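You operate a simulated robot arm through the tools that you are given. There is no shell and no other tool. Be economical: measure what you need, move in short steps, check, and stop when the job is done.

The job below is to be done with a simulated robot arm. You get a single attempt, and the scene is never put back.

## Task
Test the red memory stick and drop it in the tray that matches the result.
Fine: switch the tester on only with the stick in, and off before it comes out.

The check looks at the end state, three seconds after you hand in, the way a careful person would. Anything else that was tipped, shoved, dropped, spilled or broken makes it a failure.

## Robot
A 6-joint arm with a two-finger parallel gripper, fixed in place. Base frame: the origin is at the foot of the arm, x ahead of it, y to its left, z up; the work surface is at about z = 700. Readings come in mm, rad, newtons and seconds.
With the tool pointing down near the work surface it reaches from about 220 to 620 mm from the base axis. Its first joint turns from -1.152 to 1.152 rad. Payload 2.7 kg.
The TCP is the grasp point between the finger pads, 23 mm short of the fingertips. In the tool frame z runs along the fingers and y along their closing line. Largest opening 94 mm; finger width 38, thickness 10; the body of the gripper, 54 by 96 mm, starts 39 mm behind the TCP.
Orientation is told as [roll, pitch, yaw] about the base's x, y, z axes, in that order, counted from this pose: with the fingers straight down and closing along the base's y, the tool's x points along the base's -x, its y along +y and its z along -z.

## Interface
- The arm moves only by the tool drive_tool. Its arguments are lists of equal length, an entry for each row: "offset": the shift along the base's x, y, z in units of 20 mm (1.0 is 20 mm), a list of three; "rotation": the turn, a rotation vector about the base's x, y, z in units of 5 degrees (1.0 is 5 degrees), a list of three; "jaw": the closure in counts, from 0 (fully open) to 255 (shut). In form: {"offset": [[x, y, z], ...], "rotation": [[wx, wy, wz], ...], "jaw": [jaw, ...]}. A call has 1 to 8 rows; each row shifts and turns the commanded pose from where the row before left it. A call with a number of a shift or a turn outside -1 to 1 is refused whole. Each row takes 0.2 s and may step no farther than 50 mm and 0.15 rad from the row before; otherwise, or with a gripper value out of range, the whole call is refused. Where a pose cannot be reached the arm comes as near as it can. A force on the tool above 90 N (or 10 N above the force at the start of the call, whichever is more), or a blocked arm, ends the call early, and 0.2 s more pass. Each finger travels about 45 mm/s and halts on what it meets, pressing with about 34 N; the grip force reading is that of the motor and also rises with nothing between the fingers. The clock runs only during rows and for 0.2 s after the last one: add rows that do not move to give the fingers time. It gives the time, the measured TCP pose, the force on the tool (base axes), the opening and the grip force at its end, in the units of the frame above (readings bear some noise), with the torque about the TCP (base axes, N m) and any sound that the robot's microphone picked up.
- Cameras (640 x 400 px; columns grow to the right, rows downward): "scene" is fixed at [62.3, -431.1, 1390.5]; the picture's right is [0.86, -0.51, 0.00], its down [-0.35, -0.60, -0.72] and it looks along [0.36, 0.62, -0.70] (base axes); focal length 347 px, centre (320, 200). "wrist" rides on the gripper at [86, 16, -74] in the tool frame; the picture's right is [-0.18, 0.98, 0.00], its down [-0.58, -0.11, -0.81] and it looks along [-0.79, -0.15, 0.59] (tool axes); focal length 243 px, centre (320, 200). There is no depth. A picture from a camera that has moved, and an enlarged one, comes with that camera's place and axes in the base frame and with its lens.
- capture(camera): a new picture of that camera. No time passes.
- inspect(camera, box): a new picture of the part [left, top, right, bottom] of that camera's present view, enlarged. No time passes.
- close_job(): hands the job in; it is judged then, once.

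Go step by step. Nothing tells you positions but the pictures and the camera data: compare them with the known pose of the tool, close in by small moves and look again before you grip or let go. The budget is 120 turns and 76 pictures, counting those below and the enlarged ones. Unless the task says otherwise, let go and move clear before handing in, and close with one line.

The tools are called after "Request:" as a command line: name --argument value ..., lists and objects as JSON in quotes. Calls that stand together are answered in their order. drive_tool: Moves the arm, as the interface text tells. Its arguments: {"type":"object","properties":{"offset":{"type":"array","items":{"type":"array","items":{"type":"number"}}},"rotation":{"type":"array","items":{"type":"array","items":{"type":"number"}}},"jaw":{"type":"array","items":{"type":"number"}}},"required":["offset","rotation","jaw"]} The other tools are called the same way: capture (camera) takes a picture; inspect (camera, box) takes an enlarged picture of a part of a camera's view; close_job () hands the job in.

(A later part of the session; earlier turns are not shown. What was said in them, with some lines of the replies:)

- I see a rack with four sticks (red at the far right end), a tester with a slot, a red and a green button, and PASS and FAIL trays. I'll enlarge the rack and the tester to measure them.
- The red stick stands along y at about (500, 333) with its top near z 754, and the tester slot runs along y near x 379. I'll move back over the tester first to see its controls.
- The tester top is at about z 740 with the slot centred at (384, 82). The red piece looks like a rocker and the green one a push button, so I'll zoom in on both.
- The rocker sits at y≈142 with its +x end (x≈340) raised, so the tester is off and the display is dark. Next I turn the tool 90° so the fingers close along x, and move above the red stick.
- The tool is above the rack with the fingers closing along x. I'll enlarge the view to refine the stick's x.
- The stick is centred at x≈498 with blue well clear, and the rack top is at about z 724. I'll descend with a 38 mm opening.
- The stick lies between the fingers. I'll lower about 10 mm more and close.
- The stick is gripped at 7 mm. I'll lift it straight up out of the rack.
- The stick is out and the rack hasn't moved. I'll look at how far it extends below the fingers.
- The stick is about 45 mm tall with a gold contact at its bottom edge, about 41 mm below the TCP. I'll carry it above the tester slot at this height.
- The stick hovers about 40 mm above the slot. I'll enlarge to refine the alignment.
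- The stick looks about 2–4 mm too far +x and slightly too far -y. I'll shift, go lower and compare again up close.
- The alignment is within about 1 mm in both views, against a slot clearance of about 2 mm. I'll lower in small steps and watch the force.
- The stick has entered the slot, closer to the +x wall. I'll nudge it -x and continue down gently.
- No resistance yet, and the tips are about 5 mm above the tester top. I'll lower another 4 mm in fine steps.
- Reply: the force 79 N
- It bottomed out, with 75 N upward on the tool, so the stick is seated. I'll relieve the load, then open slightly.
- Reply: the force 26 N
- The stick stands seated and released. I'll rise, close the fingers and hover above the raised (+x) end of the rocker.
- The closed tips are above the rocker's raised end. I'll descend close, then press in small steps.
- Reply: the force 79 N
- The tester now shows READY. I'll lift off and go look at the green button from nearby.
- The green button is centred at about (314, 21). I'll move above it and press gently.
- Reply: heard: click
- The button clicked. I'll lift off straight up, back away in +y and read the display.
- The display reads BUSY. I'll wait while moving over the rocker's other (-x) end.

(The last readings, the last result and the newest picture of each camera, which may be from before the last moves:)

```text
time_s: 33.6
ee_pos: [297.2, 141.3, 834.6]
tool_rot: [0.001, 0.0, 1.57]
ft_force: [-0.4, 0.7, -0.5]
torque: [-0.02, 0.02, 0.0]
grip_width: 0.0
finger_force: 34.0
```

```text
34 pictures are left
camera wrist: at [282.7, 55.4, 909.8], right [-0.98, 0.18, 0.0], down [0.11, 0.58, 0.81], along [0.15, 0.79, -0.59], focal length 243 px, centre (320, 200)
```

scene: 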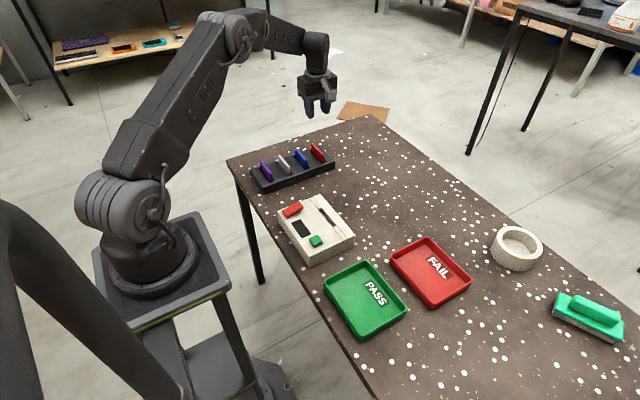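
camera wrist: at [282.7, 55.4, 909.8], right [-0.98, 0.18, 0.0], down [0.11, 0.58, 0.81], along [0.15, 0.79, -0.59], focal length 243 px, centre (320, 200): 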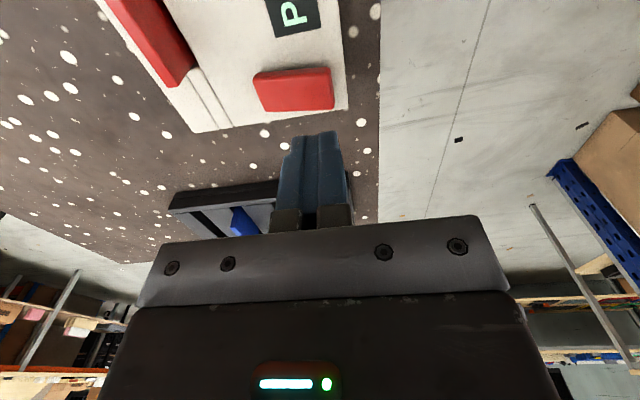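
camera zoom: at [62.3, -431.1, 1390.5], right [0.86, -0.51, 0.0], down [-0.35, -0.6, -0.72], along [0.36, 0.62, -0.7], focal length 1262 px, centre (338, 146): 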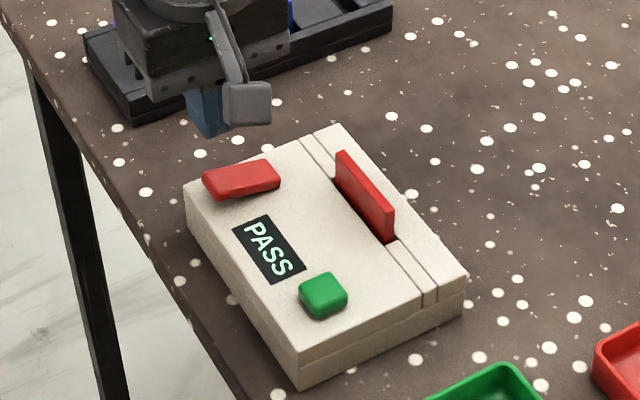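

The result is PASS. Now I press the -x end of the rocker to switch the tester off.

Request:
drive_tool --offset '[[0, 0, -1], [0, 0, -1], [0, 0, -0.4], [0, 0, -0.2], [0, 0, -0.2], [0, 0, 0]]' --rotation '[[0, 0, 0], [0, 0, 0], [0, 0, 0], [0, 0, 0], [0, 0, 0], [0, 0, 0]]' --jaw '[255, 255, 255, 255, 255, 255]'

Request:
inspect --camera "scene" --box '[260, 160, 370, 270]'

```text
time_s: 35.0
ee_pos: [297.2, 141.3, 782.7]
tool_rot: [0.0, 0.0, 1.571]
ft_force: [-10.6, -1.8, 24.9]
torque: [-0.14, 0.08, -0.03]
grip_width: 0.2
finger_force: 33.5
stopped in row 6: the force on the tool passed its limit at 94 N (the readings are from after the stop); the commanded pose is now the measured one
```

```text
3.64 times, centred on (315, 215) of scene
camera zoom: at [61.8, -431.2, 1390.4], right [0.86, -0.51, 0.0], down [-0.35, -0.6, -0.72], along [0.36, 0.62, -0.7], focal length 1262 px, centre (338, 146)
```

zoom: 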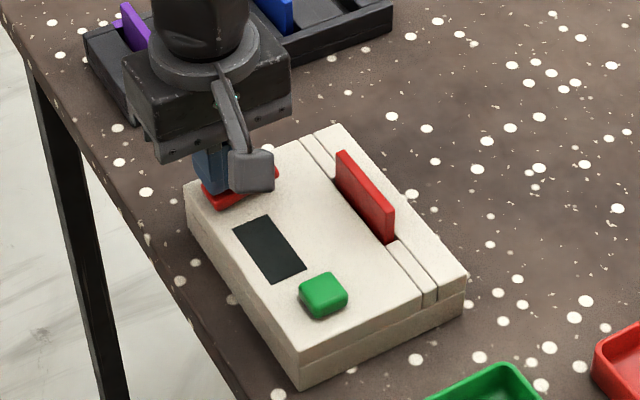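

The display is dark, so the tester is off. I'll lift, open partway and return over the stick.

Request:
drive_tool --offset '[[0, 0, 1], [0, 0, 1], [0, 0, 1], [0.83, -0.586, 0], [0.83, -0.586, 0], [0.83, -0.586, 0], [0.83, -0.586, 0], [0.83, -0.586, 0]]' --rotation '[[0, 0, 0], [0, 0, 0], [0, 0, 0], [0, 0, 0], [0, 0, 0], [0, 0, 0], [0, 0, 0], [0, 0, 0]]' --jaw '[255, 255, 255, 170, 170, 170, 170, 170]'

Request:
drive_tool --offset '[[0, 0, -0.9], [0, 0, -0.9], [0, 0, 0]]' --rotation '[[0, 0, 0], [0, 0, 0], [0, 0, 0]]' --jaw '[170, 170, 170]'

Request:
capture --camera "wrist"

Request:
inspect --camera "scene" --box '[260, 160, 370, 270]'

```text
time_s: 36.8
ee_pos: [380.8, 82.6, 840.8]
tool_rot: [-0.002, -0.003, 1.571]
ft_force: [0.7, 0.6, -0.2]
torque: [-0.01, -0.02, -0.01]
grip_width: 31.2
finger_force: 0.2
```

```text
time_s: 37.6
ee_pos: [381.9, 81.9, 805.1]
tool_rot: [-0.002, -0.003, 1.57]
ft_force: [-0.2, -0.2, -0.7]
torque: [0.0, 0.0, 0.03]
grip_width: 31.2
finger_force: 0.2
```

```text
32 pictures are left
camera wrist: at [365.3, -3.6, 880.1], right [-0.98, 0.18, 0.0], down [0.11, 0.58, 0.81], along [0.15, 0.79, -0.59], focal length 243 px, centre (320, 200)
```

wrist: 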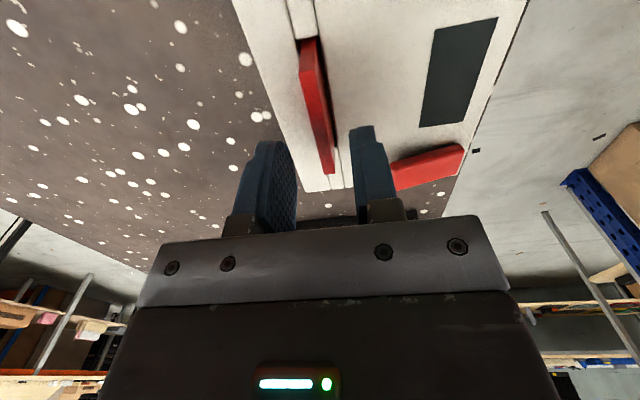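

```text
3.64 times, centred on (315, 215) of scene
camera zoom: at [62.3, -431.1, 1390.5], right [0.86, -0.51, 0.0], down [-0.35, -0.6, -0.72], along [0.36, 0.62, -0.7], focal length 1262 px, centre (338, 146)
```

zoom: 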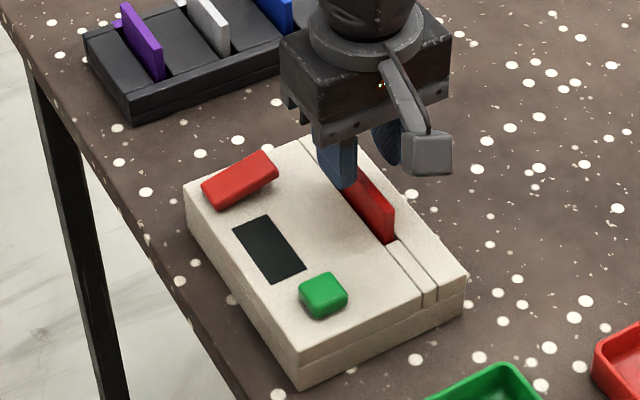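

The rocker is back in the off position and the stick sits between the fingers. I'll lower and grip.

Request:
drive_tool --offset '[[-0.03, 0, -0.6], [0, 0, -0.6], [0, 0, -0.58], [0, 0, 0], [0, 0, 0], [0, 0, 0], [0, 0, 0], [0, 0, 0]]' --rotation '[[0, 0, 0], [0, 0, 0], [0, 0, 0], [0, 0, 0], [0, 0, 0], [0, 0, 0], [0, 0, 0], [0, 0, 0]]' --jaw '[170, 170, 170, 170, 255, 255, 255, 255]'

```text
time_s: 39.4
ee_pos: [380.4, 81.7, 770.3]
tool_rot: [-0.002, -0.001, 1.57]
ft_force: [-0.5, 0.0, -0.3]
torque: [0.0, 0.01, 0.02]
grip_width: 7.3
finger_force: 34.3
```

The stick is gripped. I'll lift it out and carry it over the PASS tray at about (343, -138).

Request:
drive_tool --offset '[[0, 0, 0.3], [0, 0, 0.5], [0, 0, 0.7], [0, 0, 1], [0, 0, 1], [0, 0, 1], [0, 0, 0]]' --rotation '[[0, 0, 0], [0, 0, 0], [0, 0, 0], [0, 0, 0], [0, 0, 0], [0, 0, 0], [0, 0, 0]]' --jaw '[255, 255, 255, 255, 255, 255, 255]'

Request:
inspect --camera "scene" --box '[260, 130, 370, 270]'

```text
time_s: 41.0
ee_pos: [380.8, 82.9, 860.5]
tool_rot: [-0.001, 0.001, 1.569]
ft_force: [-0.5, -0.1, -2.6]
torque: [0.05, 0.02, 0.02]
grip_width: 7.2
finger_force: 34.7
```

```text
2.86 times, centred on (315, 200) of scene
camera zoom: at [62.3, -431.1, 1390.5], right [0.86, -0.51, 0.0], down [-0.35, -0.6, -0.72], along [0.36, 0.62, -0.7], focal length 992 px, centre (334, 200)
```

zoom: 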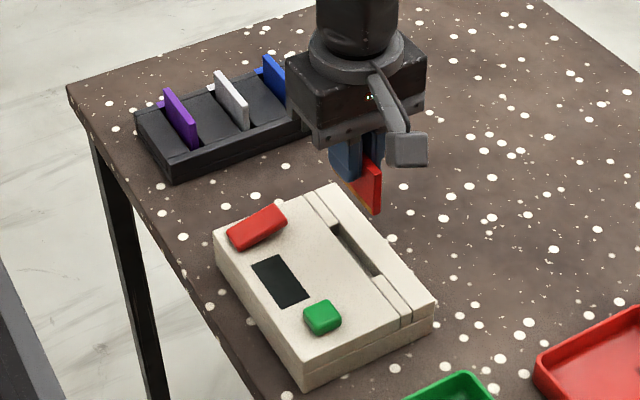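

Request:
drive_tool --offset '[[-0.156, -0.917, 0], [-0.156, -0.917, 0], [-0.156, -0.917, 0], [-0.156, -0.917, 0], [-0.156, -0.917, 0], [-0.156, -0.917, 0], [-0.156, -0.917, 0], [-0.156, -0.917, 0]]' --rotation '[[0, 0, 0], [0, 0, 0], [0, 0, 0], [0, 0, 0], [0, 0, 0], [0, 0, 0], [0, 0, 0], [0, 0, 0]]' --jaw '[255, 255, 255, 255, 255, 255, 255, 255]'

Request:
drive_tool --offset '[[-0.156, -0.917, 0], [-0.156, -0.917, 0], [-0.156, -0.917, 0], [-0.156, -0.917, 0], [0, 0, -1], [0, 0, -1], [0, 0, 0]]' --rotation '[[0, 0, 0], [0, 0, 0], [0, 0, 0], [0, 0, 0], [0, 0, 0], [0, 0, 0], [0, 0, 0]]' --jaw '[255, 255, 255, 255, 255, 255, 255]'

Request:
capture --camera "wrist"

Request:
capture --camera "scene"

```text
time_s: 42.8
ee_pos: [356.2, -64.2, 860.3]
tool_rot: [-0.003, -0.001, 1.571]
ft_force: [0.6, 0.3, -1.1]
torque: [0.0, 0.01, 0.01]
grip_width: 6.9
finger_force: 34.2
```

```text
time_s: 44.4
ee_pos: [343.1, -137.3, 819.0]
tool_rot: [-0.001, -0.001, 1.568]
ft_force: [0.0, -0.8, -0.2]
torque: [0.0, -0.01, 0.0]
grip_width: 6.8
finger_force: 33.9
```

```text
29 pictures are left
camera wrist: at [327.3, -222.7, 894.0], right [-0.98, 0.18, 0.0], down [0.11, 0.58, 0.81], along [0.15, 0.79, -0.59], focal length 243 px, centre (320, 200)
```

wrist: 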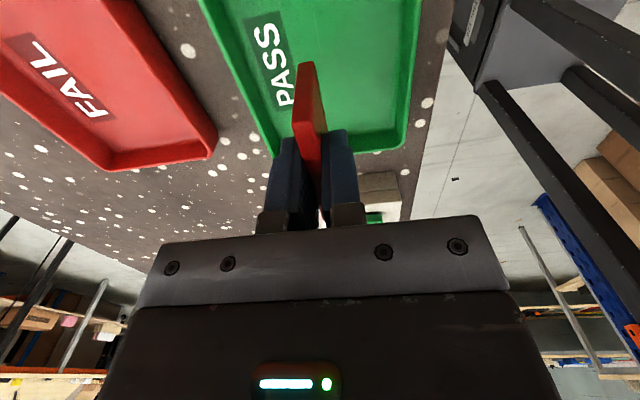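

```text
28 pictures are left
```

scene: 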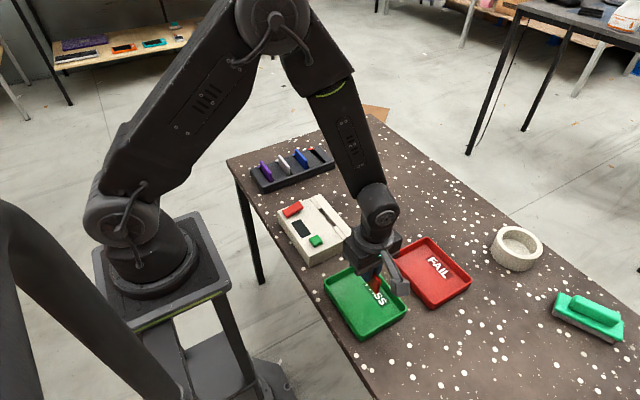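

The stick is centred over the PASS tray. I'll lower until it's just above the floor.

Request:
drive_tool --offset '[[0, 0, -0.9], [0, 0, -0.9], [0, 0, -0.8], [0, 0, -0.6], [0, 0, -0.2], [0, 0, 0]]' --rotation '[[0, 0, 0], [0, 0, 0], [0, 0, 0], [0, 0, 0], [0, 0, 0], [0, 0, 0]]' --jaw '[255, 255, 255, 255, 255, 255]'

Request:
inspect --camera "scene" --box '[310, 230, 430, 350]'

Request:
capture --camera "wrist"

```text
time_s: 45.8
ee_pos: [343.9, -137.0, 751.8]
tool_rot: [-0.001, -0.002, 1.569]
ft_force: [-1.2, 0.1, 0.5]
torque: [0.01, 0.04, 0.03]
grip_width: 7.0
finger_force: 34.5
```

```text
3.33 times, centred on (370, 290) of scene
camera zoom: at [62.3, -431.1, 1390.5], right [0.86, -0.51, 0.0], down [-0.35, -0.6, -0.72], along [0.36, 0.62, -0.7], focal length 1157 px, centre (153, -100)
```

zoom: 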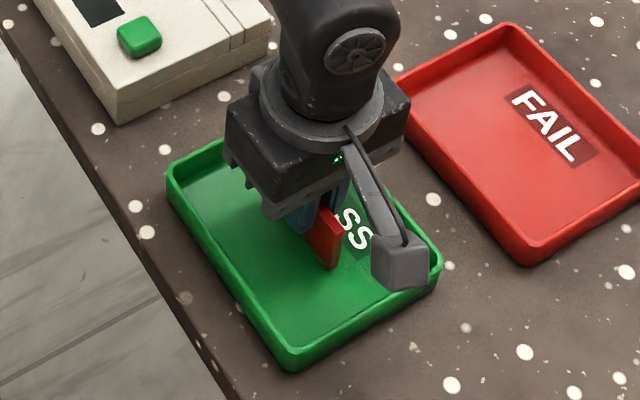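

```text
26 pictures are left
camera wrist: at [327.7, -223.0, 826.3], right [-0.98, 0.18, 0.0], down [0.11, 0.58, 0.81], along [0.15, 0.79, -0.59], focal length 243 px, centre (320, 200)
```

wrist: 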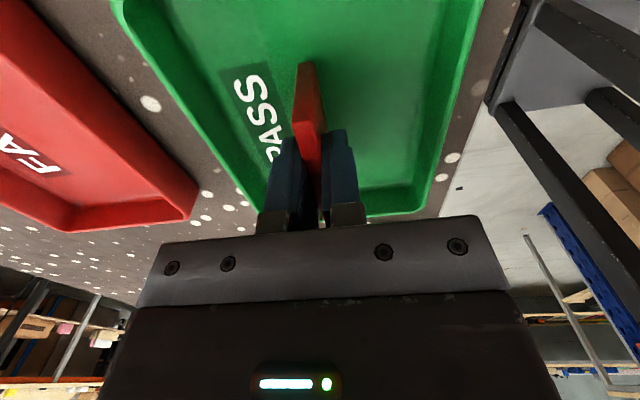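

It's inside the tray and close to the floor. I'll feel for contact with small steps.

Request:
drive_tool --offset '[[0, 0, -0.1], [0, 0, -0.1], [0, 0, 0]]' --rotation '[[0, 0, 0], [0, 0, 0], [0, 0, 0]]' --jaw '[255, 255, 255]'

```text
time_s: 46.6
ee_pos: [342.4, -137.4, 748.0]
tool_rot: [-0.002, -0.001, 1.569]
ft_force: [0.1, 0.7, 0.4]
torque: [0.03, -0.02, 0.02]
grip_width: 7.3
finger_force: 33.9
```

No contact yet, and any drop left is only a few millimetres. I'll open and rise clear.

Request:
drive_tool --offset '[[0, 0, -0.05], [0, 0, 0], [0, 0, 0], [0, 0, 0], [0, 0, 0], [0, 0, 0]]' --rotation '[[0, 0, 0], [0, 0, 0], [0, 0, 0], [0, 0, 0], [0, 0, 0], [0, 0, 0]]' --jaw '[255, 150, 120, 120, 120, 120]'

Request:
capture --camera "wrist"

```text
time_s: 48.0
ee_pos: [342.6, -135.4, 747.2]
tool_rot: [-0.001, -0.003, 1.569]
ft_force: [0.0, -0.2, -0.2]
torque: [0.01, 0.01, -0.02]
grip_width: 49.6
finger_force: 0.0
```

```text
25 pictures are left
camera wrist: at [327.6, -222.8, 821.6], right [-0.98, 0.18, 0.0], down [0.11, 0.58, 0.81], along [0.15, 0.79, -0.59], focal length 243 px, centre (320, 200)
```

wrist: 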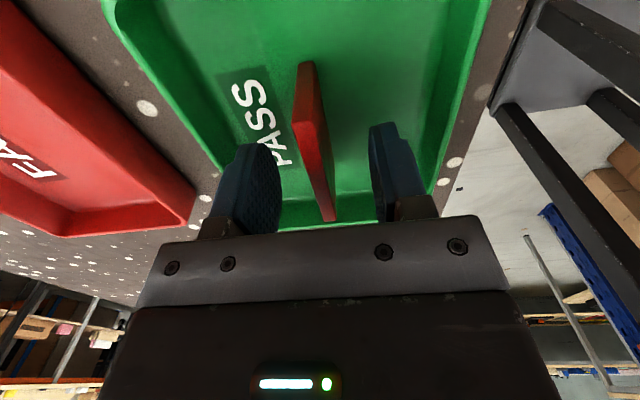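

The stick stands free in the tray between the open fingers. I'll rise straight up.

Request:
drive_tool --offset '[[0, 0, 0.7], [0, 0, 1], [0, 0, 1], [0, 0, 1], [0, 0, 1], [0, 0.5, 1], [0, 1, 0.5], [0, 1, 0]]' --rotation '[[0, 0, 0], [0, 0, 0], [0, 0, 0], [0, 0, 0], [0, 0, 0], [0, 0, 0], [0, 0, 0], [0, 0, 0]]' --jaw '[120, 120, 120, 120, 120, 120, 120, 120]'

Request:
capture --camera "scene"

Request:
inspect --camera "scene" --box '[310, 230, 430, 350]'

```text
time_s: 49.8
ee_pos: [343.9, -87.3, 871.5]
tool_rot: [-0.002, -0.002, 1.57]
ft_force: [0.5, -0.4, 0.3]
torque: [-0.01, 0.0, -0.01]
grip_width: 49.8
finger_force: 0.1
```

```text
24 pictures are left
```

scene: 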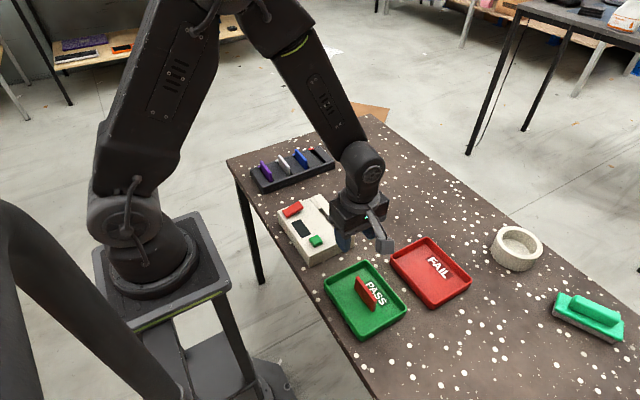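

```text
3.33 times, centred on (370, 290) of scene
camera zoom: at [62.3, -431.1, 1390.5], right [0.86, -0.51, 0.0], down [-0.35, -0.6, -0.72], along [0.36, 0.62, -0.7], focal length 1157 px, centre (153, -100)
```

zoom: 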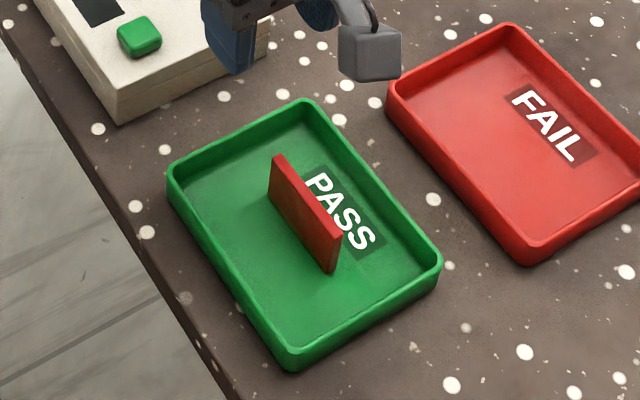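

The red stick rests in the PASS tray, the tester is off, and nothing else was disturbed. I'm handing in.

Request:
close_job

```text
The job is handed in.
```

The red memory stick tested PASS and is standing in the PASS tray; the tester was switched on only with the stick in and off before it came out.
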